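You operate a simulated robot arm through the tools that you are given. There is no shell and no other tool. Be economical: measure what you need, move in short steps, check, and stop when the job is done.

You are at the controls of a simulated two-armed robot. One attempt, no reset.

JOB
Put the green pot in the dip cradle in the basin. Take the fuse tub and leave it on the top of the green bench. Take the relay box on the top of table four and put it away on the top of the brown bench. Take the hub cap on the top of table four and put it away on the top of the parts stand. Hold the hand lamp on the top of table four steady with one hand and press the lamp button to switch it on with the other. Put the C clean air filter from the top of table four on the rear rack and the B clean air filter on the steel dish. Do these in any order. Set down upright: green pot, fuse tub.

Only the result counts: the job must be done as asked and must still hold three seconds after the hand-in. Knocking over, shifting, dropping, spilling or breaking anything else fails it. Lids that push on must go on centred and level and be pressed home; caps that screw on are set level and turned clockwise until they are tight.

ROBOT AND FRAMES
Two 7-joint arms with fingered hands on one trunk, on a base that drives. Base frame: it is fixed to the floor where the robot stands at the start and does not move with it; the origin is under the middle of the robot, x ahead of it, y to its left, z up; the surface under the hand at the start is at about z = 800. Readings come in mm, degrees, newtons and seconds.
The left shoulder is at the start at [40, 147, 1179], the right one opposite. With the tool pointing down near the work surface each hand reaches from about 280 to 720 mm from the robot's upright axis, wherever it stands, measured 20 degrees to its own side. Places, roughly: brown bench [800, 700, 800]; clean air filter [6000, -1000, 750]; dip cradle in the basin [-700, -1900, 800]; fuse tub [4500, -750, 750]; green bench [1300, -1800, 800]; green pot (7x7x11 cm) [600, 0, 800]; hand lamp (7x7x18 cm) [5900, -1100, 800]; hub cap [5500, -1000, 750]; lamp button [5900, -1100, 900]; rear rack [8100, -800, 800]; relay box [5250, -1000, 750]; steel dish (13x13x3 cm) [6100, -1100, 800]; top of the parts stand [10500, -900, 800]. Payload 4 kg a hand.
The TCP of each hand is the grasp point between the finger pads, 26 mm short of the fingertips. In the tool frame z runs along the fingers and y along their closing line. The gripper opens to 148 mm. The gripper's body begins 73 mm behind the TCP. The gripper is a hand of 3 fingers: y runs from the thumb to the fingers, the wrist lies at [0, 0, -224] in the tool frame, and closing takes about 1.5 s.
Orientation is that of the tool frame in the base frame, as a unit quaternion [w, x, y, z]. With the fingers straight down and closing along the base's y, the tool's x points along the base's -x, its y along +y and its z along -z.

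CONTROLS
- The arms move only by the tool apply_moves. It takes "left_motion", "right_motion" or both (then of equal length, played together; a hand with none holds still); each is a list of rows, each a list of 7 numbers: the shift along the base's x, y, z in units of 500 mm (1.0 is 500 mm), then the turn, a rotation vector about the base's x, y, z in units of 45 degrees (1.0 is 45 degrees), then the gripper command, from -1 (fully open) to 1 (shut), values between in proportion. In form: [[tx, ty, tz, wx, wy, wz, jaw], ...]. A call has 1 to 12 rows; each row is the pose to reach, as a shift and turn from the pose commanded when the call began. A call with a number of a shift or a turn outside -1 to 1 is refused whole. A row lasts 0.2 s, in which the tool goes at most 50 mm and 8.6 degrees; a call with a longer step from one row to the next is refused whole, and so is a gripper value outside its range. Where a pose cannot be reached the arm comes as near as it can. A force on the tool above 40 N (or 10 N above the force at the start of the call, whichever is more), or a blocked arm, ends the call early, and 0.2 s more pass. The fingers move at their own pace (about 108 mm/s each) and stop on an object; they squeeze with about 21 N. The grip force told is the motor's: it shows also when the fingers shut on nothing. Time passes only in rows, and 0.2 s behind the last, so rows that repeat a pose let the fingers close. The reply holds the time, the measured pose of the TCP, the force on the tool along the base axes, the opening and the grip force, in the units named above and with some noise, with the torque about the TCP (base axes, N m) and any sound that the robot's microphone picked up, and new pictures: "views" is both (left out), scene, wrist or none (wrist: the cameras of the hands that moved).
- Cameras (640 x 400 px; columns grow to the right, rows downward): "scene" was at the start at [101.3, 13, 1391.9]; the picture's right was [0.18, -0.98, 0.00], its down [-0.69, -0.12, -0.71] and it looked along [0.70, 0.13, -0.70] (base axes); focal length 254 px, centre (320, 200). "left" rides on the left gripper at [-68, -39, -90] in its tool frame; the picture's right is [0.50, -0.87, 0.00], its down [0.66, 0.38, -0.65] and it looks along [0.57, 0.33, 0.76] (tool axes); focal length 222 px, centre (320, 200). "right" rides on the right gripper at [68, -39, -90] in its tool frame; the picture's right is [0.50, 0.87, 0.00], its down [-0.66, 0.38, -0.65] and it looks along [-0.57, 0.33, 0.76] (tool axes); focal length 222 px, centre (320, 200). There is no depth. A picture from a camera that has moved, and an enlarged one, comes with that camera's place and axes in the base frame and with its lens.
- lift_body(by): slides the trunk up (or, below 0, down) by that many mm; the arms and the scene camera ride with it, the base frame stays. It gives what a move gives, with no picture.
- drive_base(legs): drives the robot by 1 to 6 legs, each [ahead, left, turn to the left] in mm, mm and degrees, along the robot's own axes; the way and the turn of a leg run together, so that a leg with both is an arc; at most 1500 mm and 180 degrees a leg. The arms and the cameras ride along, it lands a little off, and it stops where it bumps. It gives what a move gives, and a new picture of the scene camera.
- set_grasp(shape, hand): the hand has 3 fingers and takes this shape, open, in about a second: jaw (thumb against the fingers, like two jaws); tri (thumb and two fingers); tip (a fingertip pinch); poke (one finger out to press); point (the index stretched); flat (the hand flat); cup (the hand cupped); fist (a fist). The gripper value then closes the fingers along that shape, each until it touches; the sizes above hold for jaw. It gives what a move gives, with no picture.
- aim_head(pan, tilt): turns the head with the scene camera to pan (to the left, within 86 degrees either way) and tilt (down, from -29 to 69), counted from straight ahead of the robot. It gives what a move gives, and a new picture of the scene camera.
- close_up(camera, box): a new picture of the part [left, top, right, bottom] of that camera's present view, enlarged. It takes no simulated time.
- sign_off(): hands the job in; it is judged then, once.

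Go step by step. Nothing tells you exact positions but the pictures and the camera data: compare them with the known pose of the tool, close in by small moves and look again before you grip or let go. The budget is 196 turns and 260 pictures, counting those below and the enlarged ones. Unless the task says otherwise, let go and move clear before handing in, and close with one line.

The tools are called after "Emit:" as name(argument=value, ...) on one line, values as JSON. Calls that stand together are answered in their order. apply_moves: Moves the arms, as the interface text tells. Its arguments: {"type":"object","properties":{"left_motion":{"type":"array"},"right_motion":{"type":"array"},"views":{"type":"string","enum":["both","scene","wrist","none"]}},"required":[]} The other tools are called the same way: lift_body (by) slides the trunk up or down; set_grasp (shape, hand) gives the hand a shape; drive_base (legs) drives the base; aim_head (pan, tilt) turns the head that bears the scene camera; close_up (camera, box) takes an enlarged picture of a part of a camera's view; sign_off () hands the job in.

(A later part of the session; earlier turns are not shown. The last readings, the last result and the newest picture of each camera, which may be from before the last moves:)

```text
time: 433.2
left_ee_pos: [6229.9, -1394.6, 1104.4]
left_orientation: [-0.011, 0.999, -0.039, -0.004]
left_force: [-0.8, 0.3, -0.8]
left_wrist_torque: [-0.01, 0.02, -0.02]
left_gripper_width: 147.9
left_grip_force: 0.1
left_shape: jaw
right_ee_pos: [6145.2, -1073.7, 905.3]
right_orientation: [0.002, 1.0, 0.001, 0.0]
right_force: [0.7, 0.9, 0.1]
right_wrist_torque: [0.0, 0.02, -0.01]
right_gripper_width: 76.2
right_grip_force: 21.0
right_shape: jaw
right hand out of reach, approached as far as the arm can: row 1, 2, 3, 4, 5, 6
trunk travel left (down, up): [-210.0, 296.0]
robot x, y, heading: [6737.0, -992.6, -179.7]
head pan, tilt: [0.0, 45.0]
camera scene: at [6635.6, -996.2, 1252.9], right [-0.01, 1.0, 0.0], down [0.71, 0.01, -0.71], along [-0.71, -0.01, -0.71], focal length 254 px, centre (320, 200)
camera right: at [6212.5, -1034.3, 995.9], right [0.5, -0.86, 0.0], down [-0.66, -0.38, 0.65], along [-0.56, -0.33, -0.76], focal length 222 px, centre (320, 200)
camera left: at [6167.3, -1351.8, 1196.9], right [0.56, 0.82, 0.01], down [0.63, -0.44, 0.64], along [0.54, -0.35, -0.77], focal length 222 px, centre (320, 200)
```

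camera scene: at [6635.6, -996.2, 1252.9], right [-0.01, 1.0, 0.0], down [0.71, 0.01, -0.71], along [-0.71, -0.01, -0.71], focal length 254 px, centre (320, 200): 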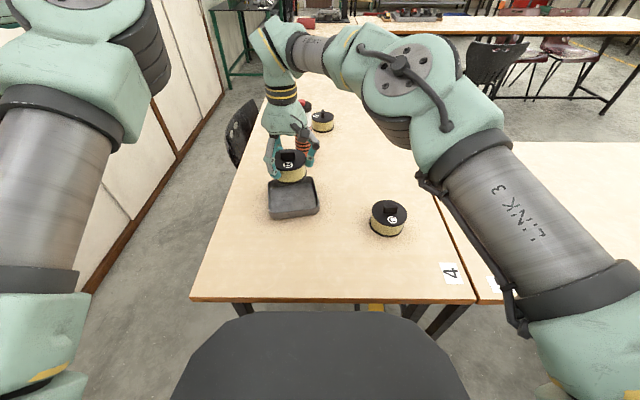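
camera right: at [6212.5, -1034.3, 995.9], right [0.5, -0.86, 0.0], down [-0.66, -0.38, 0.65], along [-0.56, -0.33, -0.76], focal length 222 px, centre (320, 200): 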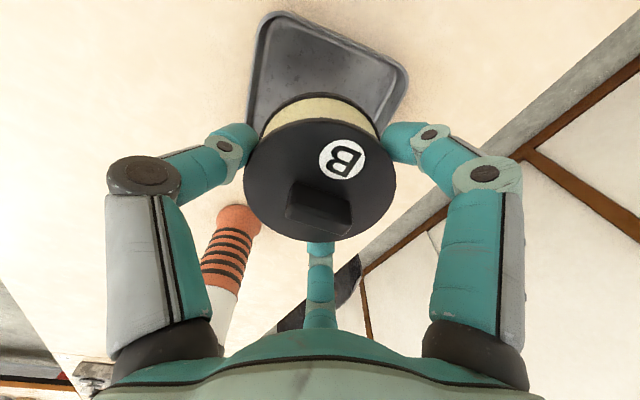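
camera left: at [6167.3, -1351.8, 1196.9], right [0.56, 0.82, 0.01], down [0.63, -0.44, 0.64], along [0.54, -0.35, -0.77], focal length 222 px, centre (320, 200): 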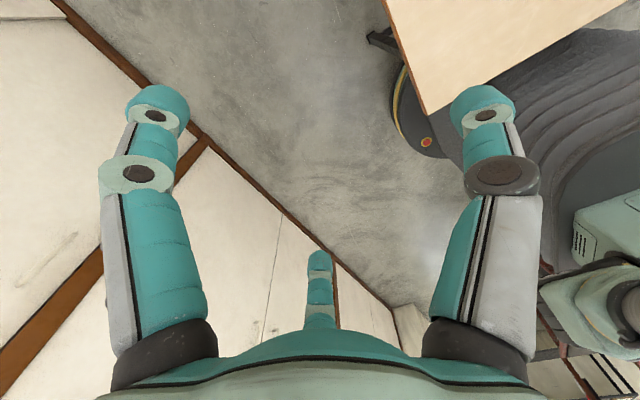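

B is centred over the dish (about [6142, -1072]). I'll lower it in.

Emit:
apply_moves(right_motion=[[-0.005, 0.003, -0.06, 0, 0, 0, 1], [-0.005, 0.003, -0.12, 0, 0, 0, 1], [-0.005, 0.003, -0.155, 0, 0, 0, 1], [-0.005, 0.003, -0.17, 0, 0, 0, 1], [-0.005, 0.003, -0.178, 0, 0, 0, 1]])

```text
time: 434.4
left_ee_pos: [6228.2, -1395.1, 1103.9]
left_orientation: [-0.011, 0.999, -0.038, -0.004]
left_force: [0.0, -0.8, 0.4]
left_wrist_torque: [-0.01, 0.05, 0.04]
left_gripper_width: 147.9
left_grip_force: 0.0
left_shape: jaw
right_ee_pos: [6142.3, -1071.8, 815.1]
right_orientation: [0.001, 1.0, 0.0, 0.001]
right_force: [0.1, 0.3, -0.7]
right_wrist_torque: [-0.02, 0.05, 0.01]
right_gripper_width: 76.2
right_grip_force: 21.0
right_shape: jaw
trunk travel left (down, up): [-210.0, 296.0]
robot x, y, heading: [6733.2, -993.0, -179.6]
head pan, tilt: [0.0, 45.0]
camera scene: at [6634.9, -996.8, 1252.8], right [-0.01, 1.0, 0.0], down [0.71, 0.01, -0.71], along [-0.71, -0.01, -0.71], focal length 254 px, centre (320, 200)
camera right: at [6209.1, -1032.7, 905.4], right [0.5, -0.86, 0.0], down [-0.66, -0.38, 0.65], along [-0.56, -0.33, -0.76], focal length 222 px, centre (320, 200)
```

scene: 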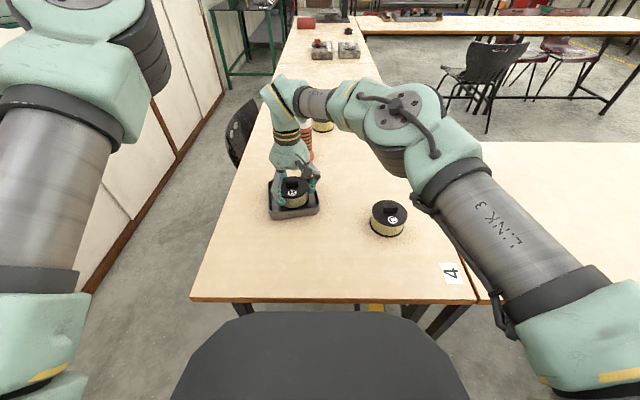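
right: 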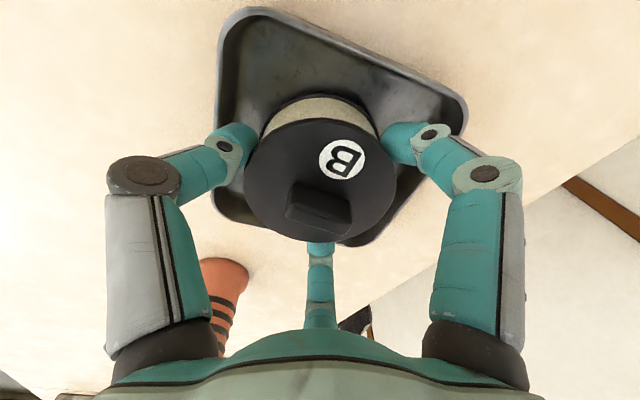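

No contact yet. I'll go a few mm further, then release once it touches.

Emit:
apply_moves(right_motion=[[0, 0, -0.005, 0, 0, 0, 1], [0, 0, -0.01, 0, 0, 0, 1], [0, 0, -0.015, 0, 0, 0, 1], [0, 0, -0.02, 0, 0, 0, 1]], views="wrist")

```text
time: 435.4
left_ee_pos: [6232.9, -1395.1, 1106.7]
left_orientation: [-0.011, 0.999, -0.038, -0.005]
left_force: [0.3, -0.5, 0.1]
left_wrist_torque: [-0.05, 0.03, 0.02]
left_gripper_width: 148.1
left_grip_force: 0.0
left_shape: jaw
right_ee_pos: [6142.9, -1072.1, 810.2]
right_orientation: [0.003, 1.0, 0.0, -0.004]
right_force: [-1.6, -0.4, 32.4]
right_wrist_torque: [0.14, 0.0, 0.06]
right_gripper_width: 76.4
right_grip_force: 21.1
right_shape: jaw
trunk travel left (down, up): [-210.0, 296.0]
robot x, y, heading: [6737.9, -997.7, -179.5]
head pan, tilt: [0.0, 45.0]
camera right: at [6210.6, -1032.4, 900.4], right [0.5, -0.87, 0.0], down [-0.65, -0.38, 0.66], along [-0.57, -0.33, -0.75], focal length 222 px, centre (320, 200)
```

right: 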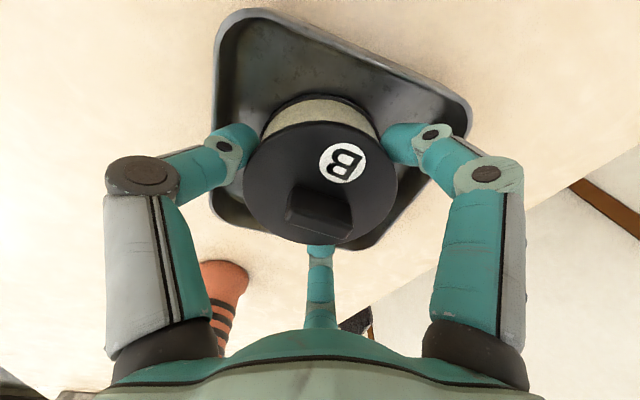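

Emit:
apply_moves(right_motion=[[0, 0, 0.008, 0, 0, 0, 1], [0, 0, 0.01, 0, 0, 0, 0.1], [0, 0, 0.012, 0, 0, 0, -0.35], [0, 0, 0.014, 0, 0, 0, -0.35], [0, 0, 0.03, 0, 0, 0, -0.35], [0, 0, 0.07, 0, 0, 0, -0.35], [0, 0, 0.15, 0, 0, 0, -0.6], [0, 0, 0.23, 0, 0, 0, -1], [0, 0.04, 0.3, 0, 0, 0, -1]])

```text
time: 437.4
left_ee_pos: [6230.9, -1393.3, 1106.4]
left_orientation: [-0.011, 0.999, -0.039, -0.003]
left_force: [0.0, -0.7, 1.0]
left_wrist_torque: [0.0, 0.04, 0.02]
left_gripper_width: 148.0
left_grip_force: 0.0
left_shape: jaw
right_ee_pos: [6143.3, -1049.7, 955.9]
right_orientation: [0.002, 1.0, 0.002, 0.0]
right_force: [-0.1, 0.5, 0.9]
right_wrist_torque: [0.01, 0.0, 0.03]
right_gripper_width: 148.1
right_grip_force: 0.0
right_shape: jaw
trunk travel left (down, up): [-210.0, 296.0]
robot x, y, heading: [6735.2, -993.5, -179.4]
head pan, tilt: [0.0, 45.0]
camera scene: at [6635.5, -995.4, 1252.9], right [-0.01, 1.0, 0.0], down [0.71, 0.01, -0.71], along [-0.71, -0.01, -0.71], focal length 254 px, centre (320, 200)
camera right: at [6209.5, -1011.8, 1045.9], right [0.5, -0.86, 0.0], down [-0.65, -0.38, 0.65], along [-0.56, -0.33, -0.76], focal length 222 px, centre (320, 200)
```

scene: 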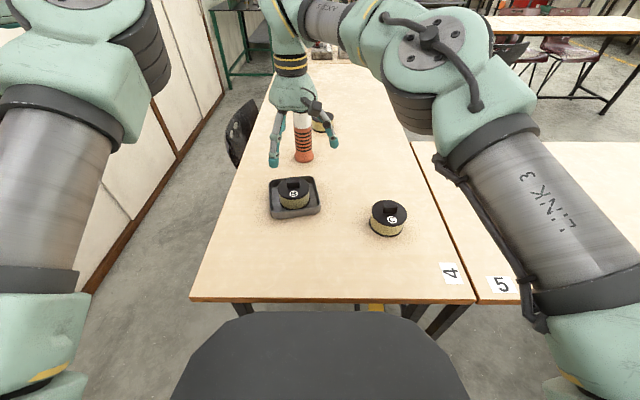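
right: 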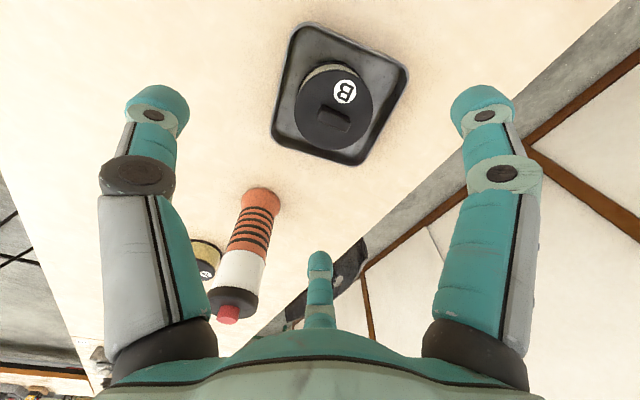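

B sits in the dish. Next is the lamp, from the aisle side: I'll raise the trunk, back off, go round the corner and face +y.

Emit:
lift_body(by=140)

Emit:
drive_base(legs=[[-270, 0, 0], [0, 640, 0], [0, 0, -90]])

Emit:
aim_head(pan=40, tilt=35)

```text
time: 439.1
left_ee_pos: [6229.1, -1395.8, 1243.2]
left_orientation: [-0.011, 0.999, -0.039, -0.003]
left_force: [0.2, 0.3, -0.6]
left_wrist_torque: [0.0, -0.02, -0.01]
left_gripper_width: 148.1
left_grip_force: 0.0
left_shape: jaw
right_ee_pos: [6142.1, -1051.6, 1093.3]
right_orientation: [0.0, 1.0, 0.002, 0.001]
right_force: [0.6, 0.1, 0.0]
right_wrist_torque: [-0.02, 0.04, 0.03]
right_gripper_width: 147.6
right_grip_force: 0.1
right_shape: jaw
trunk travel left (down, up): [-350.0, 156.0]
robot x, y, heading: [6737.1, -994.2, -179.6]
head pan, tilt: [0.0, 45.0]
```

```text
time: 447.9
left_ee_pos: [6606.8, -1121.4, 1243.8]
left_orientation: [0.01, -0.682, 0.731, -0.005]
left_force: [-0.1, -0.1, -0.1]
left_wrist_torque: [-0.01, 0.01, 0.01]
left_gripper_width: 147.6
left_grip_force: 0.0
left_shape: jaw
right_ee_pos: [6951.1, -1031.7, 1094.1]
right_orientation: [0.0, 0.71, -0.704, 0.0]
right_force: [0.7, -0.1, 0.1]
right_wrist_torque: [-0.02, 0.04, 0.0]
right_gripper_width: 148.1
right_grip_force: 0.0
right_shape: jaw
trunk travel left (down, up): [-350.0, 156.0]
robot x, y, heading: [7009.5, -1626.3, 90.7]
head pan, tilt: [0.0, 45.0]
camera scene: at [7009.6, -1525.7, 1391.6], right [1.0, 0.01, 0.0], down [0.01, -0.71, -0.71], along [-0.01, 0.71, -0.71], focal length 254 px, centre (320, 200)
```

scene: 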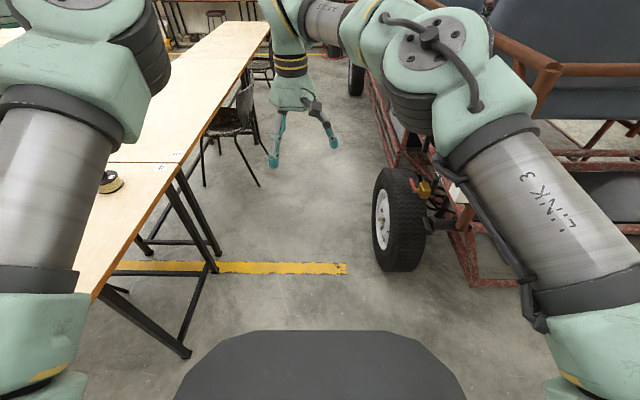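

```text
time: 449.0
left_ee_pos: [6607.3, -1121.3, 1242.1]
left_orientation: [0.009, -0.681, 0.732, -0.006]
left_force: [0.3, -0.4, 0.1]
left_wrist_torque: [0.01, -0.01, -0.01]
left_gripper_width: 148.1
left_grip_force: 0.0
left_shape: jaw
right_ee_pos: [6949.5, -1032.2, 1093.8]
right_orientation: [0.0, 0.71, -0.704, 0.0]
right_force: [-0.1, 0.0, -0.2]
right_wrist_torque: [-0.02, -0.01, 0.02]
right_gripper_width: 148.0
right_grip_force: 0.1
right_shape: jaw
trunk travel left (down, up): [-350.0, 156.0]
robot x, y, heading: [7008.8, -1622.2, 90.9]
head pan, tilt: [40.0, 35.0]
camera scene: at [6953.3, -1540.2, 1406.4], right [0.76, 0.65, 0.0], down [0.37, -0.44, -0.82], along [-0.53, 0.62, -0.57], focal length 254 px, centre (320, 200)
```

scene: 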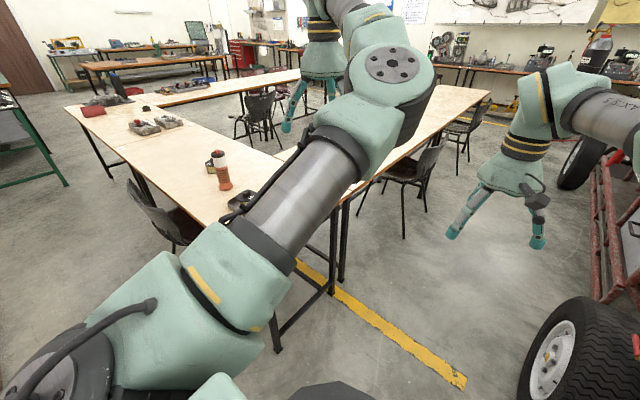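

I'll strafe into the aisle to about x=6200, stopping short of the chair, and turn slightly toward the lamp.

Emit:
drive_base(legs=[[0, 700, 0], [0, 100, 17]])

Emit:
aim_head(pan=0, tilt=42)

```text
time: 453.9
left_ee_pos: [5675.5, -1288.3, 1243.8]
left_orientation: [-0.01, 0.783, -0.623, 0.004]
left_force: [-0.5, 0.9, 0.0]
left_wrist_torque: [-0.05, -0.01, -0.01]
left_gripper_width: 148.0
left_grip_force: 0.1
left_shape: jaw
right_ee_pos: [5976.5, -1101.8, 1094.0]
right_orientation: [0.001, 0.806, -0.591, 0.001]
right_force: [0.4, -0.3, -1.0]
right_wrist_torque: [0.03, -0.02, -0.02]
right_gripper_width: 148.1
right_grip_force: 0.0
right_shape: jaw
trunk travel left (down, up): [-350.0, 156.0]
robot x, y, heading: [6208.7, -1651.0, 107.9]
head pan, tilt: [40.0, 35.0]
camera scene: at [6128.9, -1586.6, 1406.4], right [0.53, 0.85, 0.0], down [0.48, -0.31, -0.82], along [-0.69, 0.43, -0.57], focal length 254 px, centre (320, 200)
```

scene: 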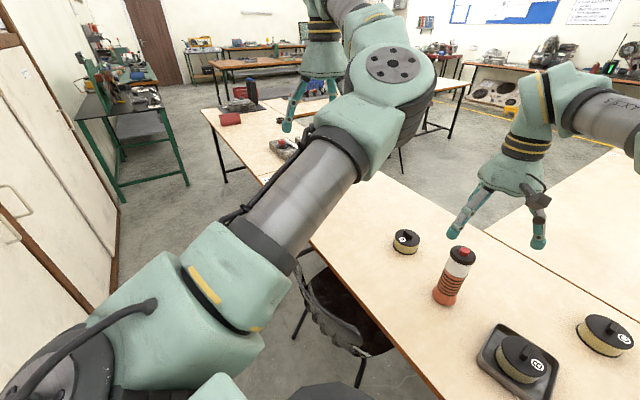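

```text
time: 454.9
left_ee_pos: [5674.0, -1288.2, 1244.7]
left_orientation: [-0.01, 0.782, -0.623, 0.004]
left_force: [-0.6, 0.8, 0.5]
left_wrist_torque: [0.02, 0.0, -0.01]
left_gripper_width: 147.9
left_grip_force: 0.1
left_shape: jaw
right_ee_pos: [5975.4, -1101.3, 1094.6]
right_orientation: [0.002, 0.807, -0.59, -0.001]
right_force: [-0.3, -0.5, -0.4]
right_wrist_torque: [0.0, -0.01, 0.0]
right_gripper_width: 148.0
right_grip_force: 0.2
right_shape: jaw
trunk travel left (down, up): [-350.0, 156.0]
robot x, y, heading: [6208.2, -1649.8, 107.8]
head pan, tilt: [0.0, 42.0]
camera scene: at [6176.2, -1554.5, 1395.9], right [0.95, 0.31, 0.0], down [0.21, -0.64, -0.74], along [-0.23, 0.71, -0.67], focal length 254 px, centre (320, 200)
```

scene: 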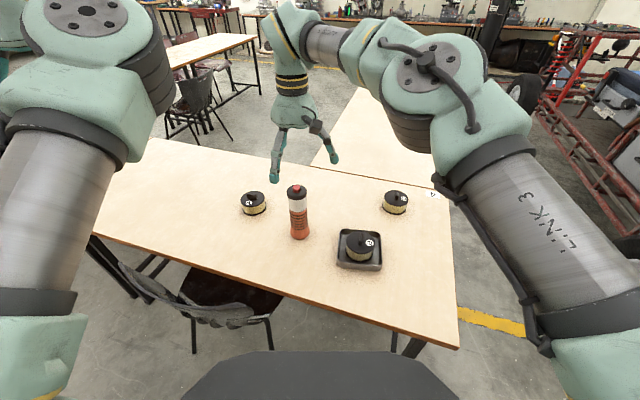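

The lamp is at about [5943, -1052]. I'll clear the right hand to the side, and bring the left hand in tilted forward so it can hold the lamp's body from the near side, leaving the top button free.

Emit:
apply_moves(left_motion=[[0.067, 0.02, -0.045, 0.107, 0.025, 0, -0.35], [0.134, 0.04, -0.09, 0.214, 0.05, 0, -0.35], [0.2, 0.06, -0.135, 0.32, 0.074, 0, -0.35], [0.27, 0.08, -0.18, 0.43, 0.1, 0, -0.35], [0.337, 0.1, -0.225, 0.54, 0.124, 0, -0.35], [0.4, 0.12, -0.27, 0.65, 0.15, 0, -0.35], [0.47, 0.14, -0.315, 0.76, 0.175, 0, -0.35], [0.54, 0.16, -0.36, 0.86, 0.2, 0, -0.35], [0.606, 0.18, -0.408, 0.97, 0.224, 0, -0.35]], right_motion=[[0.06, 0.02, 0.02, 0, 0, 0, -1], [0.12, 0.04, 0.04, 0, 0, 0, -1], [0.19, 0.06, 0.06, 0, 0, 0, 0], [0.26, 0.08, 0.08, 0, 0, 0, 1], [0.33, 0.1, 0.08, 0, 0, 0, 1], [0.4, 0.12, 0.08, 0, 0, 0, 1], [0.46, 0.14, 0.08, 0, 0, 0, 1], [0.46, 0.14, 0.08, 0, 0, 0, 1], [0.46, 0.14, 0.08, 0, 0, 0, 1]])

```text
time: 457.1
left_ee_pos: [5859.5, -1194.4, 1024.2]
left_orientation: [-0.217, 0.735, -0.557, -0.32]
left_force: [0.6, -1.3, 0.1]
left_wrist_torque: [0.02, 0.02, 0.0]
left_gripper_width: 100.1
left_grip_force: 0.2
left_shape: jaw
left hand out of reach, approached as far as the arm can: row 3, 4, 5, 6, 7, 8, 9
right_ee_pos: [6206.0, -1031.6, 1131.6]
right_orientation: [0.002, 0.806, -0.591, 0.0]
right_force: [-0.6, 0.2, 0.7]
right_wrist_torque: [0.04, -0.02, -0.01]
right_gripper_width: 0.1
right_grip_force: 21.2
right_shape: jaw
trunk travel left (down, up): [-350.0, 156.0]
robot x, y, heading: [6208.4, -1652.6, 107.9]
head pan, tilt: [0.0, 42.0]
stopped in row 9 (left hand): the arm was blocked; the commanded pose is now the measured one
camera scene: at [6177.4, -1554.3, 1395.9], right [0.95, 0.31, 0.0], down [0.21, -0.64, -0.74], along [-0.23, 0.71, -0.67], focal length 254 px, centre (320, 200)
camera right: at [6263.4, -1084.4, 1223.3], right [-0.68, -0.74, 0.0], down [-0.56, 0.51, 0.65], along [-0.48, 0.44, -0.76], focal length 222 px, centre (320, 200)
camera left: at [5906.7, -1198.4, 1134.9], right [0.92, -0.09, -0.39], down [-0.1, -1.0, 0.0], along [-0.39, 0.03, -0.92], focal length 222 px, centre (320, 200)
```

scene: 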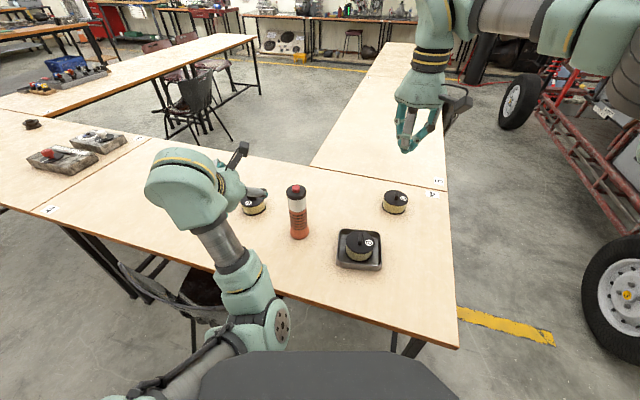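
right: 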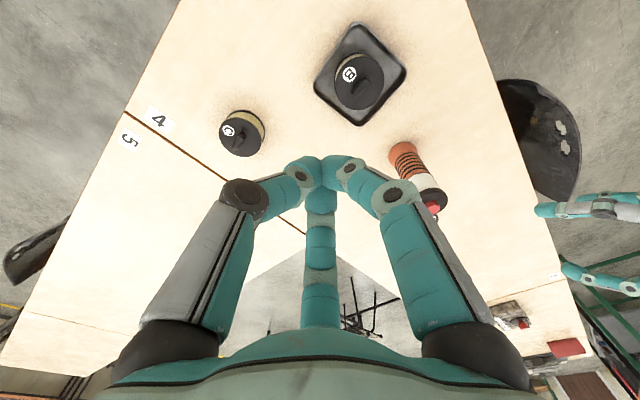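
left: 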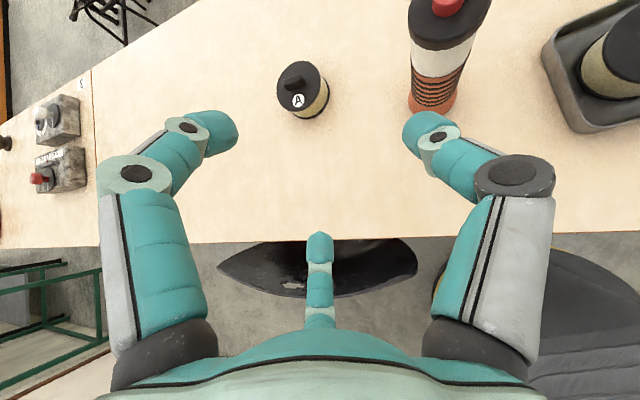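

The left elbow is blocked so close in. I'll raise that hand, turn the robot so the lamp lies more to its left, and approach again.

Emit:
apply_moves(left_motion=[[-0.04, -0.02, 0.07, 0, 0, 0, -0.35], [-0.08, -0.04, 0.14, 0, 0, 0, -0.35], [-0.14, -0.06, 0.2, 0, 0, 0, -0.35], [-0.2, -0.08, 0.26, 0, 0, 0, -0.35], [-0.26, -0.08, 0.3, 0, 0, 0, -0.35]], views="none")

Emit:
drive_base(legs=[[0, 0, -16]])

```text
time: 458.3
left_ee_pos: [5731.7, -1235.4, 1175.0]
left_orientation: [-0.219, 0.735, -0.557, -0.318]
left_force: [0.1, 0.8, 0.1]
left_wrist_torque: [-0.02, 0.01, -0.01]
left_gripper_width: 100.1
left_grip_force: 0.0
left_shape: jaw
left hand out of reach, approached as far as the arm can: row 1, 2, 3, 4
right_ee_pos: [6204.7, -1031.9, 1133.6]
right_orientation: [0.001, 0.807, -0.591, 0.0]
right_force: [-0.4, -0.8, -0.2]
right_wrist_torque: [-0.01, -0.01, -0.01]
right_gripper_width: 0.0
right_grip_force: 21.2
right_shape: jaw
trunk travel left (down, up): [-350.0, 156.0]
robot x, y, heading: [6207.0, -1651.0, 107.9]
head pan, tilt: [0.0, 42.0]
```

```text
time: 459.6
left_ee_pos: [5863.6, -1120.0, 1174.7]
left_orientation: [0.261, -0.651, 0.653, 0.285]
left_force: [-0.7, 1.1, 0.1]
left_wrist_torque: [0.0, 0.01, 0.02]
left_gripper_width: 100.0
left_grip_force: 0.0
left_shape: jaw
right_ee_pos: [6375.0, -1055.5, 1132.8]
right_orientation: [0.001, 0.717, -0.697, -0.001]
right_force: [-0.2, 0.1, 0.0]
right_wrist_torque: [0.02, 0.01, -0.03]
right_gripper_width: 0.0
right_grip_force: 20.8
right_shape: jaw
trunk travel left (down, up): [-350.0, 156.0]
robot x, y, heading: [6207.8, -1652.2, 92.2]
head pan, tilt: [0.0, 42.0]
camera scene: at [6204.1, -1549.5, 1395.9], right [1.0, 0.03, 0.0], down [0.02, -0.67, -0.74], along [-0.02, 0.74, -0.67], focal length 254 px, centre (320, 200)
```

scene: 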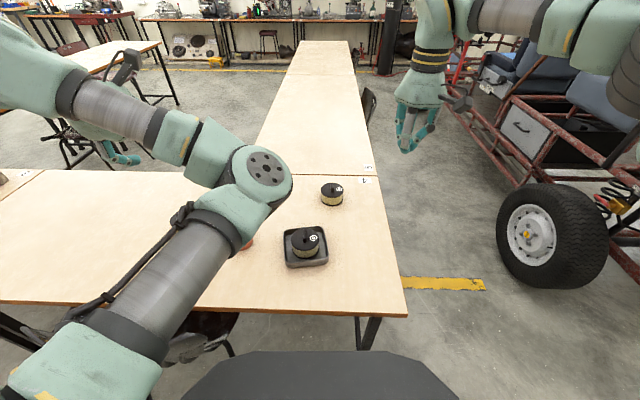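

Now the lamp is about 244 mm to the robot's left. I'll bring the left hand down behind it with a 60° forward tilt and stop short.

Emit:
apply_moves(left_motion=[[0.02, -0.05, -0.05, 0.08, 0, 0, -0.35], [0.04, -0.09, -0.12, 0.16, 0, 0, -0.35], [0.06, -0.09, -0.2, 0.25, 0, 0, -0.35], [0.08, -0.09, -0.28, 0.333, 0, 0, -0.35], [0.11, -0.09, -0.36, 0.333, 0, 0, -0.35], [0.14, -0.09, -0.44, 0.333, 0, 0, -0.35], [0.159, -0.09, -0.5, 0.333, 0, 0, -0.35], [0.159, -0.09, -0.54, 0.333, 0, 0, -0.35]])

```text
time: 461.6
left_ee_pos: [5834.6, -1186.8, 971.3]
left_orientation: [0.307, -0.603, 0.605, 0.419]
left_force: [0.0, -1.0, 0.5]
left_wrist_torque: [-0.01, -0.01, -0.02]
left_gripper_width: 99.9
left_grip_force: 0.0
left_shape: jaw
left hand out of reach, approached as far as the arm can: row 1, 2, 3, 5, 6, 7, 8
right_ee_pos: [6375.3, -1054.6, 1132.2]
right_orientation: [0.001, 0.716, -0.698, -0.001]
right_force: [0.6, 1.0, -0.2]
right_wrist_torque: [0.01, 0.0, 0.01]
right_gripper_width: 0.0
right_grip_force: 20.7
right_shape: jaw
trunk travel left (down, up): [-350.0, 156.0]
robot x, y, heading: [6206.7, -1650.5, 91.9]
head pan, tilt: [0.0, 42.0]
stopped in row 8 (left hand): the arm was blocked; the commanded pose is now the measured one
camera scene: at [6204.9, -1549.7, 1395.9], right [1.0, 0.03, 0.0], down [0.02, -0.67, -0.74], along [-0.03, 0.74, -0.67], focal length 254 px, centre (320, 200)
camera left: at [5891.4, -1230.6, 1067.6], right [0.81, -0.17, -0.56], down [-0.34, -0.91, -0.22], along [-0.47, 0.37, -0.8], focal length 222 px, centre (320, 200)
```

scene: 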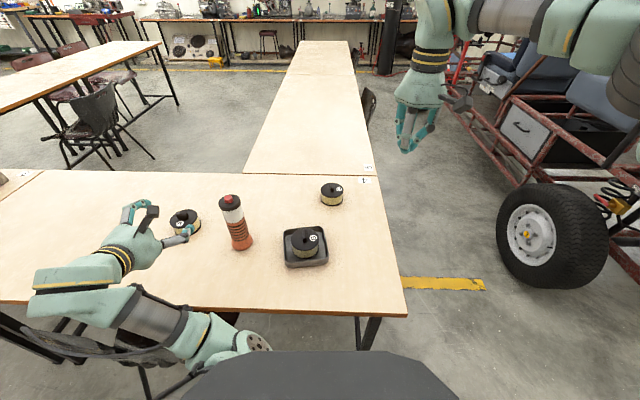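
left: 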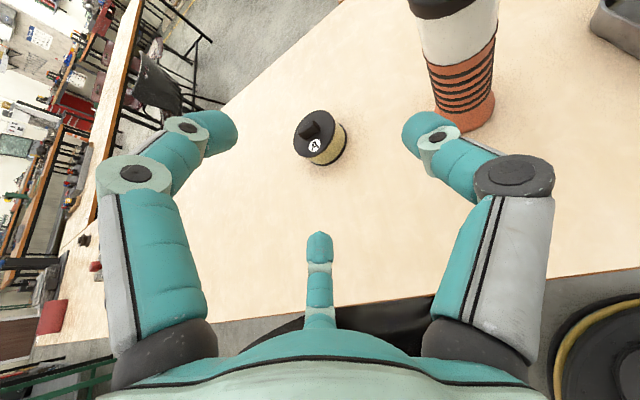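

That posture is blocked too. A side grip suits the arm better: tool pointing to the robot's right, thumb toward the robot. I'll first unwind the left hand up and away.

Emit:
apply_moves(left_motion=[[0, 0.02, 0.08, 0, 0, 0, -0.35], [0, 0.04, 0.16, -0.12, 0, 0, -0.35], [-0.02, 0.06, 0.24, -0.28, 0, 0, -0.35], [-0.04, 0.08, 0.32, -0.44, 0, 0, -0.35], [-0.06, 0.1, 0.38, -0.6, 0, 0, -0.35], [-0.08, 0.12, 0.42, -0.76, 0, 0, -0.35], [-0.1, 0.14, 0.44, -0.92, 0, 0, -0.35], [-0.1, 0.14, 0.46, -1, 0, 0, -0.35]], views="none")

Emit:
apply_moves(left_motion=[[0, 0, 0, -0.13, 0, 0, -0.35], [0, 0, 0, -0.26, 0, 0, -0.35], [0, 0, 0, -0.39, 0, 0, -0.35]], views="scene")

```text
time: 463.4
left_ee_pos: [5785.8, -1116.1, 1202.3]
left_orientation: [0.053, -0.677, 0.718, 0.153]
left_force: [0.2, 0.5, 0.5]
left_wrist_torque: [0.0, 0.02, 0.02]
left_gripper_width: 100.0
left_grip_force: 0.1
left_shape: jaw
right_ee_pos: [6375.1, -1055.7, 1133.0]
right_orientation: [0.002, 0.717, -0.697, -0.001]
right_force: [0.7, 0.2, -0.1]
right_wrist_torque: [0.0, 0.04, 0.0]
right_gripper_width: 0.0
right_grip_force: 21.2
right_shape: jaw
trunk travel left (down, up): [-350.0, 156.0]
robot x, y, heading: [6210.2, -1654.2, 92.1]
head pan, tilt: [0.0, 42.0]
```

```text
time: 464.2
left_ee_pos: [5785.9, -1116.8, 1200.4]
left_orientation: [-0.049, -0.676, 0.734, 0.042]
left_force: [-0.8, 0.0, 0.5]
left_wrist_torque: [0.01, -0.01, 0.02]
left_gripper_width: 100.5
left_grip_force: 0.1
left_shape: jaw
right_ee_pos: [6376.4, -1055.1, 1133.7]
right_orientation: [0.0, 0.716, -0.699, -0.001]
right_force: [-0.4, 0.4, 0.0]
right_wrist_torque: [0.02, 0.01, 0.0]
right_gripper_width: 0.2
right_grip_force: 21.0
right_shape: jaw
trunk travel left (down, up): [-350.0, 156.0]
robot x, y, heading: [6208.7, -1650.5, 91.9]
head pan, tilt: [0.0, 42.0]
camera scene: at [6204.2, -1549.5, 1395.9], right [1.0, 0.03, 0.0], down [0.02, -0.67, -0.74], along [-0.02, 0.74, -0.67], focal length 254 px, centre (320, 200)
```

scene: 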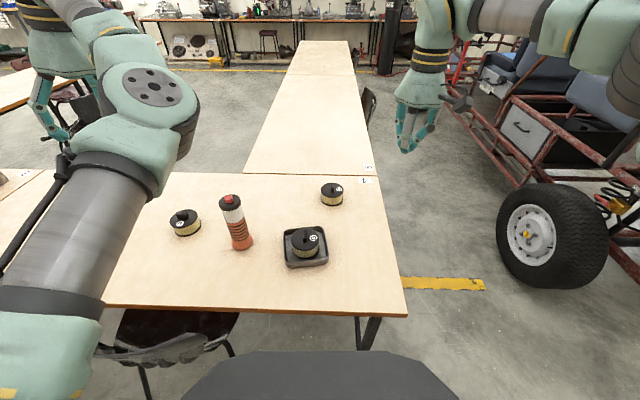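

The chair hasn't moved. I'll move a bit closer with heading about 102°, then turn the left hand's yaw for the side grip.

Emit:
drive_base(legs=[[45, 0, 10]])

Emit:
apply_moves(left_motion=[[0, 0, 0, 0.029, -0.1625, 0, -0.35], [0, 0, 0, 0.029, -0.1625, 0, -0.35]], views="none")

Emit:
apply_moves(left_motion=[[0, 0, 0, 0, 0, -0.17, -0.35], [0, 0, 0, 0, 0, -0.34, -0.35], [0, 0, 0, 0, 0, -0.51, -0.35], [0, 0, 0, 0, 0, -0.68, -0.35], [0, 0, 0, 0, 0, -0.85, -0.35], [0, 0, 0, 0, 0, -1, -0.35]], views="none")

Emit:
apply_moves(left_motion=[[0, 0, 0, 0, 0, -0.17, -0.35], [0, 0, 0, 0, 0, -0.34, -0.35], [0, 0, 0, 0, 0, -0.51, -0.35], [0, 0, 0, 0, 0, -0.68, -0.35], [0, 0, 0, 0, 0, -0.853, -0.35]], views="scene")

```text
time: 465.3
left_ee_pos: [5695.3, -1154.5, 1201.5]
left_orientation: [0.054, 0.738, -0.671, -0.039]
left_force: [-0.8, 0.5, -0.8]
left_wrist_torque: [-0.02, -0.01, 0.0]
left_gripper_width: 99.8
left_grip_force: 0.1
left_shape: jaw
right_ee_pos: [6264.9, -991.0, 1133.5]
right_orientation: [0.001, 0.774, -0.633, -0.001]
right_force: [0.0, 0.1, 0.0]
right_wrist_torque: [0.0, 0.01, 0.0]
right_gripper_width: 0.0
right_grip_force: 20.6
right_shape: jaw
trunk travel left (down, up): [-350.0, 156.0]
robot x, y, heading: [6204.1, -1607.3, 102.0]
head pan, tilt: [0.0, 42.0]
camera scene: at [6182.4, -1508.4, 1396.0], right [0.98, 0.21, 0.0], down [0.14, -0.65, -0.74], along [-0.15, 0.73, -0.67], focal length 254 px, centre (320, 200)
```

scene: 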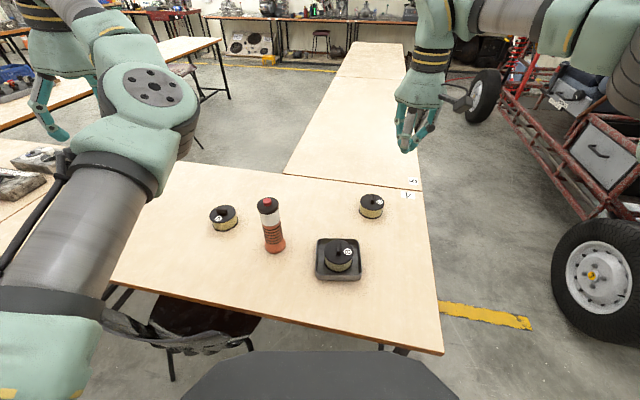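

```text
time: 465.9
left_ee_pos: [5695.8, -1153.4, 1201.2]
left_orientation: [0.002, 0.739, -0.674, 0.003]
left_force: [0.2, -0.5, -0.6]
left_wrist_torque: [0.0, 0.01, 0.01]
left_gripper_width: 100.0
left_grip_force: 0.1
left_shape: jaw
right_ee_pos: [6266.0, -991.0, 1133.4]
right_orientation: [0.001, 0.774, -0.633, -0.001]
right_force: [0.3, 0.4, -0.1]
right_wrist_torque: [-0.01, 0.01, 0.0]
right_gripper_width: 0.0
right_grip_force: 21.1
right_shape: jaw
trunk travel left (down, up): [-350.0, 156.0]
robot x, y, heading: [6199.9, -1611.6, 102.0]
head pan, tilt: [0.0, 42.0]
```

```text
time: 467.3
left_ee_pos: [5693.7, -1154.7, 1200.4]
left_orientation: [-0.002, -0.424, 0.906, 0.0]
left_force: [-0.1, 0.3, 0.7]
left_wrist_torque: [0.02, -0.01, -0.02]
left_gripper_width: 100.1
left_grip_force: 0.1
left_shape: jaw
right_ee_pos: [6265.4, -990.9, 1133.8]
right_orientation: [0.002, 0.774, -0.633, 0.0]
right_force: [-0.4, 0.1, 0.1]
right_wrist_torque: [0.0, 0.02, -0.02]
right_gripper_width: 0.1
right_grip_force: 21.2
right_shape: jaw
trunk travel left (down, up): [-350.0, 156.0]
robot x, y, heading: [6200.3, -1606.2, 102.0]
head pan, tilt: [0.0, 42.0]
```

```text
time: 468.5
left_ee_pos: [5694.5, -1154.6, 1200.6]
left_orientation: [-0.002, -0.103, 0.995, 0.0]
left_force: [-0.9, 1.0, -0.2]
left_wrist_torque: [0.0, -0.01, -0.02]
left_gripper_width: 100.1
left_grip_force: 0.1
left_shape: jaw
right_ee_pos: [6264.8, -989.4, 1133.3]
right_orientation: [0.001, 0.775, -0.632, 0.0]
right_force: [0.1, 0.3, 0.9]
right_wrist_torque: [0.01, -0.01, -0.02]
right_gripper_width: 0.2
right_grip_force: 20.8
right_shape: jaw
trunk travel left (down, up): [-350.0, 156.0]
robot x, y, heading: [6202.6, -1608.8, 102.1]
head pan, tilt: [0.0, 42.0]
camera scene: at [6181.3, -1507.4, 1395.9], right [0.98, 0.21, 0.0], down [0.14, -0.66, -0.74], along [-0.15, 0.73, -0.67], focal length 254 px, centre (320, 200)
```

scene: 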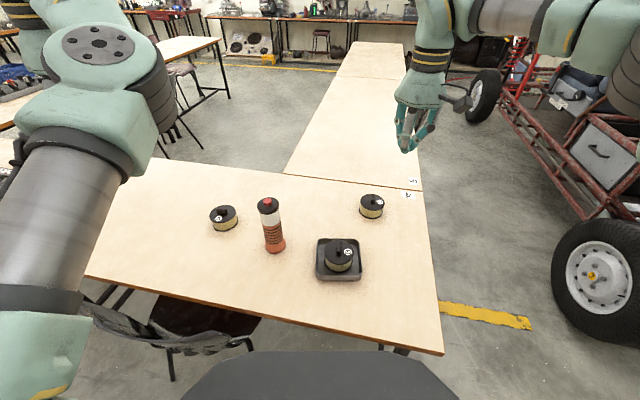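

The yaw is right. Now I'll tilt the left hand to point at the lamp from the left, then lower the trunk a little for reach.

Emit:
apply_moves(left_motion=[[0, 0, 0, 0.035, -0.166, 0, -0.35], [0, 0, 0, 0.07, -0.332, 0, -0.35], [0, 0, 0, 0.105, -0.498, 0, -0.35], [0, 0, 0, 0.14, -0.664, 0, -0.35], [0, 0, 0, 0.176, -0.83, 0, -0.35], [0, 0, 0, 0.208, -0.978, 0, -0.35]], views="none")

Emit:
lift_body(by=-120)

Emit:
apply_moves(left_motion=[[0.03, 0.02, -0.05, 0.031, -0.145, 0, -0.35], [0.06, 0.04, -0.1, 0.062, -0.29, 0, -0.35], [0.09, 0.06, -0.15, 0.0925, -0.435, 0, -0.35], [0.12, 0.08, -0.2, 0.0925, -0.435, 0, -0.35], [0.15, 0.1, -0.25, 0.0925, -0.435, 0, -0.35]])

```text
time: 469.9
left_ee_pos: [5692.8, -1154.3, 1201.4]
left_orientation: [0.379, -0.096, 0.919, 0.04]
left_force: [0.0, 0.2, 0.6]
left_wrist_torque: [0.01, 0.0, -0.01]
left_gripper_width: 100.4
left_grip_force: 0.1
left_shape: jaw
right_ee_pos: [6263.9, -990.3, 1133.6]
right_orientation: [0.001, 0.774, -0.633, 0.0]
right_force: [0.5, 0.0, -0.5]
right_wrist_torque: [-0.01, 0.01, -0.02]
right_gripper_width: 0.0
right_grip_force: 21.0
right_shape: jaw
trunk travel left (down, up): [-350.0, 156.0]
robot x, y, heading: [6198.4, -1605.8, 102.0]
head pan, tilt: [0.0, 42.0]
```

```text
time: 471.4
left_ee_pos: [5694.5, -1155.2, 1082.2]
left_orientation: [0.378, -0.096, 0.92, 0.04]
left_force: [0.3, -0.3, 0.1]
left_wrist_torque: [0.0, 0.01, 0.03]
left_gripper_width: 100.1
left_grip_force: 0.1
left_shape: jaw
right_ee_pos: [6265.4, -990.6, 1014.7]
right_orientation: [0.001, 0.774, -0.633, 0.0]
right_force: [0.3, 0.1, -0.1]
right_wrist_torque: [-0.01, 0.0, 0.01]
right_gripper_width: 0.0
right_grip_force: 21.4
right_shape: jaw
trunk travel left (down, up): [-230.0, 276.0]
robot x, y, heading: [6203.0, -1606.3, 101.7]
head pan, tilt: [0.0, 42.0]
```

```text
time: 472.6
left_ee_pos: [5769.0, -1102.0, 956.3]
left_orientation: [0.533, -0.088, 0.84, 0.056]
left_force: [0.2, 0.3, -0.5]
left_wrist_torque: [0.03, 0.02, 0.0]
left_gripper_width: 99.9
left_grip_force: 0.0
left_shape: jaw
right_ee_pos: [6264.9, -990.3, 1014.9]
right_orientation: [0.002, 0.774, -0.633, 0.0]
right_force: [0.6, 0.3, 0.1]
right_wrist_torque: [0.03, -0.01, 0.0]
right_gripper_width: 0.0
right_grip_force: 20.7
right_shape: jaw
trunk travel left (down, up): [-230.0, 276.0]
robot x, y, heading: [6203.5, -1607.3, 101.7]
head pan, tilt: [0.0, 42.0]
camera scene: at [6181.2, -1506.7, 1277.0], right [0.98, 0.21, 0.0], down [0.14, -0.66, -0.74], along [-0.15, 0.73, -0.67], focal length 254 px, centre (320, 200)
camera left: at [5726.4, -1151.5, 1055.8], right [-0.03, -0.89, -0.45], down [-0.93, 0.19, -0.31], along [0.36, 0.41, -0.83], focal length 222 px, centre (320, 200)
```

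scene: 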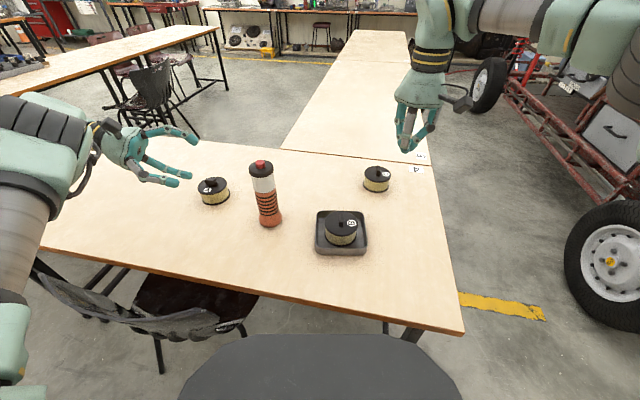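
left: 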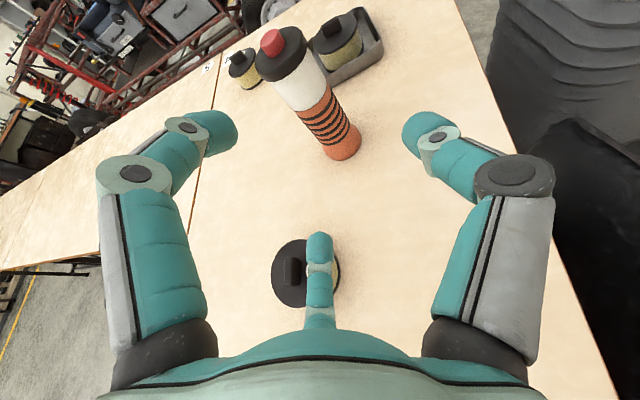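

The side approach works. I'll advance along the tool direction to a standoff 120 mm from the lamp.

Emit:
apply_moves(left_motion=[[0.07, 0.03, -0.05, 0, 0, 0, -0.35], [0.142, 0.06, -0.13, 0, 0, 0, -0.35]])

```text
refused: row 2 steps farther than a row can; nothing moved
```

Emit:
apply_moves(left_motion=[[0.05, 0.02, -0.045, 0, 0, 0, -0.35], [0.1, 0.04, -0.09, 0, 0, 0, -0.35], [0.142, 0.06, -0.13, 0, 0, 0, -0.35]])

```text
time: 473.4
left_ee_pos: [5840.5, -1072.8, 891.0]
left_orientation: [0.532, -0.088, 0.84, 0.057]
left_force: [-0.3, -0.3, 0.8]
left_wrist_torque: [0.03, -0.03, 0.01]
left_gripper_width: 100.2
left_grip_force: 0.0
left_shape: jaw
right_ee_pos: [6265.7, -990.7, 1014.2]
right_orientation: [0.001, 0.774, -0.633, 0.0]
right_force: [-0.2, 0.6, -0.3]
right_wrist_torque: [0.02, 0.0, 0.01]
right_gripper_width: 0.0
right_grip_force: 21.4
right_shape: jaw
trunk travel left (down, up): [-230.0, 276.0]
robot x, y, heading: [6201.0, -1607.4, 101.9]
head pan, tilt: [0.0, 42.0]
camera scene: at [6181.7, -1506.8, 1277.0], right [0.98, 0.21, 0.0], down [0.14, -0.66, -0.74], along [-0.15, 0.73, -0.67], focal length 254 px, centre (320, 200)
camera left: at [5797.3, -1120.8, 991.6], right [-0.03, -0.89, -0.45], down [-0.93, 0.19, -0.31], along [0.36, 0.41, -0.84], focal length 222 px, centre (320, 200)
```

scene: 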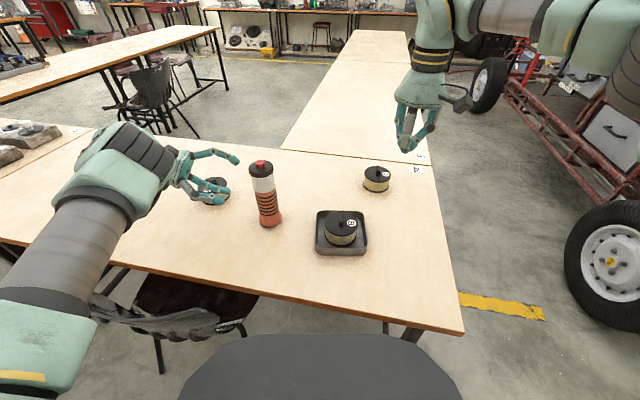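
left: 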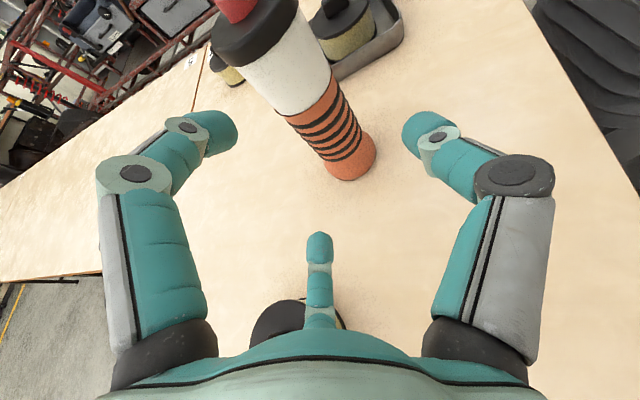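

The lamp axis reads [5938, -1050]. I'll advance around the body and close.

Emit:
apply_moves(left_motion=[[0.07, 0.016, -0.035, 0, 0, 0, -0.35], [0.14, 0.032, -0.07, 0, 0, 0, -0.35], [0.195, 0.044, -0.098, 0, 0, 0, -0.35]])

```text
time: 474.2
left_ee_pos: [5938.4, -1050.9, 844.0]
left_orientation: [0.533, -0.088, 0.84, 0.057]
left_force: [-0.6, -0.4, 0.5]
left_wrist_torque: [-0.03, -0.02, -0.01]
left_gripper_width: 100.2
left_grip_force: 0.1
left_shape: jaw
right_ee_pos: [6264.8, -990.4, 1013.7]
right_orientation: [0.002, 0.774, -0.633, 0.0]
right_force: [0.2, 0.1, 0.0]
right_wrist_torque: [-0.02, 0.05, -0.04]
right_gripper_width: 0.0
right_grip_force: 20.8
right_shape: jaw
trunk travel left (down, up): [-230.0, 276.0]
robot x, y, heading: [6203.2, -1607.7, 102.0]
head pan, tilt: [0.0, 42.0]
camera scene: at [6181.9, -1507.2, 1277.0], right [0.98, 0.21, 0.0], down [0.14, -0.66, -0.74], along [-0.15, 0.73, -0.67], focal length 254 px, centre (320, 200)
camera left: at [5895.7, -1099.2, 943.2], right [-0.03, -0.89, -0.45], down [-0.93, 0.19, -0.31], along [0.36, 0.41, -0.84], focal length 222 px, centre (320, 200)
```

scene: 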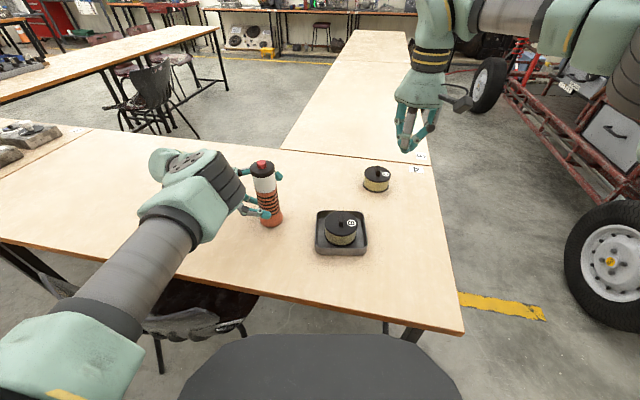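
left: 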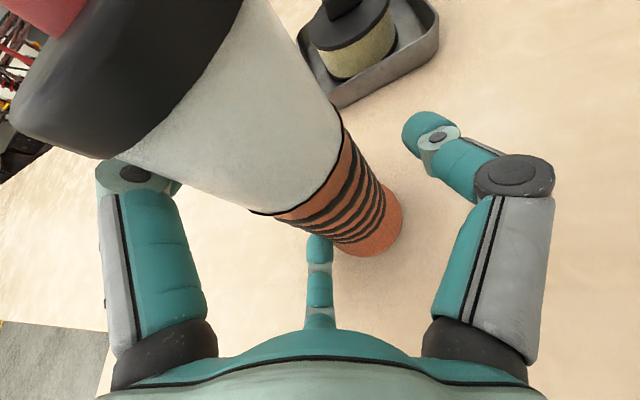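

The lamp sits nearer the two far fingers. I'll shift about 14 mm away from the robot to centre it, then close.

Emit:
apply_moves(left_motion=[[-0.006, 0.027, 0, 0, 0, 0, -0.35], [-0.006, 0.027, 0, 0, 0, 0, -0.1], [-0.006, 0.027, 0, 0, 0, 0, 0.1], [-0.006, 0.027, 0, 0, 0, 0, 0.3], [-0.006, 0.027, 0, 0, 0, 0, 0.5], [-0.006, 0.027, 0, 0, 0, 0, 0.8], [-0.006, 0.027, 0, 0, 0, 0, 1], [-0.006, 0.027, 0, 0, 0, 0, 1], [-0.006, 0.027, 0, 0, 0, 0, 1]])

```text
time: 476.2
left_ee_pos: [5935.5, -1037.5, 842.9]
left_orientation: [0.532, -0.088, 0.84, 0.056]
left_force: [1.3, 1.2, 2.5]
left_wrist_torque: [0.07, 0.06, -0.05]
left_gripper_width: 52.3
left_grip_force: 21.3
left_shape: jaw
right_ee_pos: [6263.9, -989.8, 1014.1]
right_orientation: [0.002, 0.774, -0.633, 0.0]
right_force: [0.8, 0.0, 0.0]
right_wrist_torque: [0.03, -0.01, -0.02]
right_gripper_width: 0.2
right_grip_force: 20.8
right_shape: jaw
trunk travel left (down, up): [-230.0, 276.0]
robot x, y, heading: [6203.0, -1608.0, 102.0]
head pan, tilt: [0.0, 42.0]
camera scene: at [6181.6, -1507.5, 1277.1], right [0.98, 0.21, 0.0], down [0.14, -0.66, -0.74], along [-0.15, 0.73, -0.67], focal length 254 px, centre (320, 200)
camera left: at [5892.2, -1086.5, 943.4], right [-0.03, -0.89, -0.45], down [-0.93, 0.19, -0.31], along [0.36, 0.41, -0.83], focal length 222 px, centre (320, 200)
```

scene: 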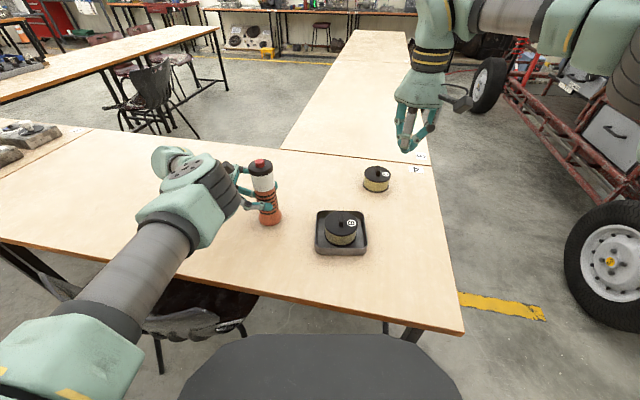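
left: 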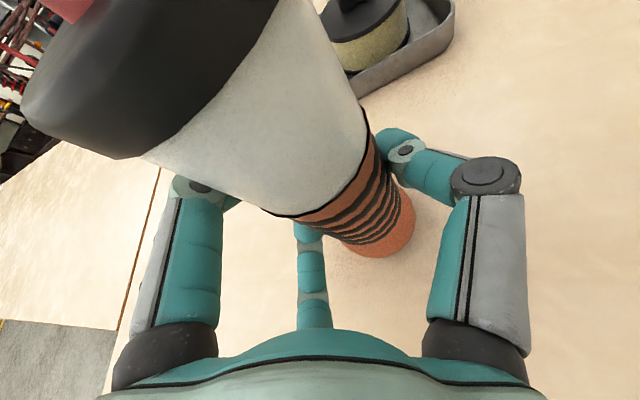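

The lamp is held. I'll zoom in on the button to locate it precisely.

Emit:
close_up(camera="scene", box=[220, 145, 300, 240])

Emit:
close_up(camera="right", box=[320, 60, 600, 260])

```text
4.21 times, centred on (260, 192) of scene
camera zoom: at [6181.6, -1507.5, 1277.1], right [0.98, 0.21, 0.0], down [0.14, -0.66, -0.74], along [-0.15, 0.73, -0.67], focal length 1071 px, centre (573, 232)
```

zoom: 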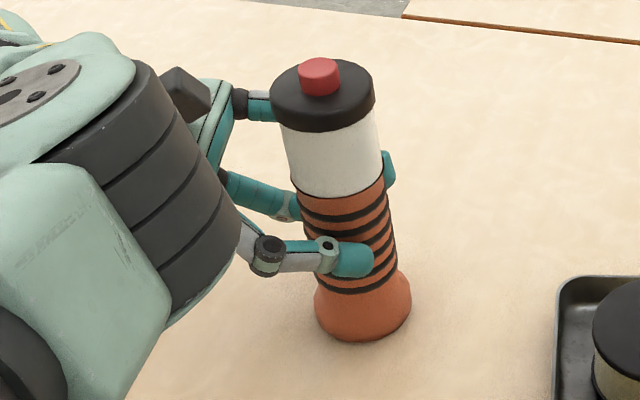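

```text
2.00 times, centred on (460, 160) of right
camera zoom: at [6316.3, -1049.3, 1104.8], right [-0.75, -0.66, 0.0], down [-0.5, 0.57, 0.65], along [-0.44, 0.49, -0.76], focal length 444 px, centre (40, 280)
```

zoom: 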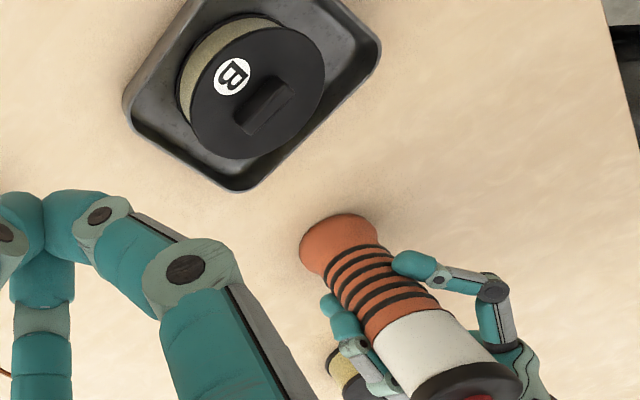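

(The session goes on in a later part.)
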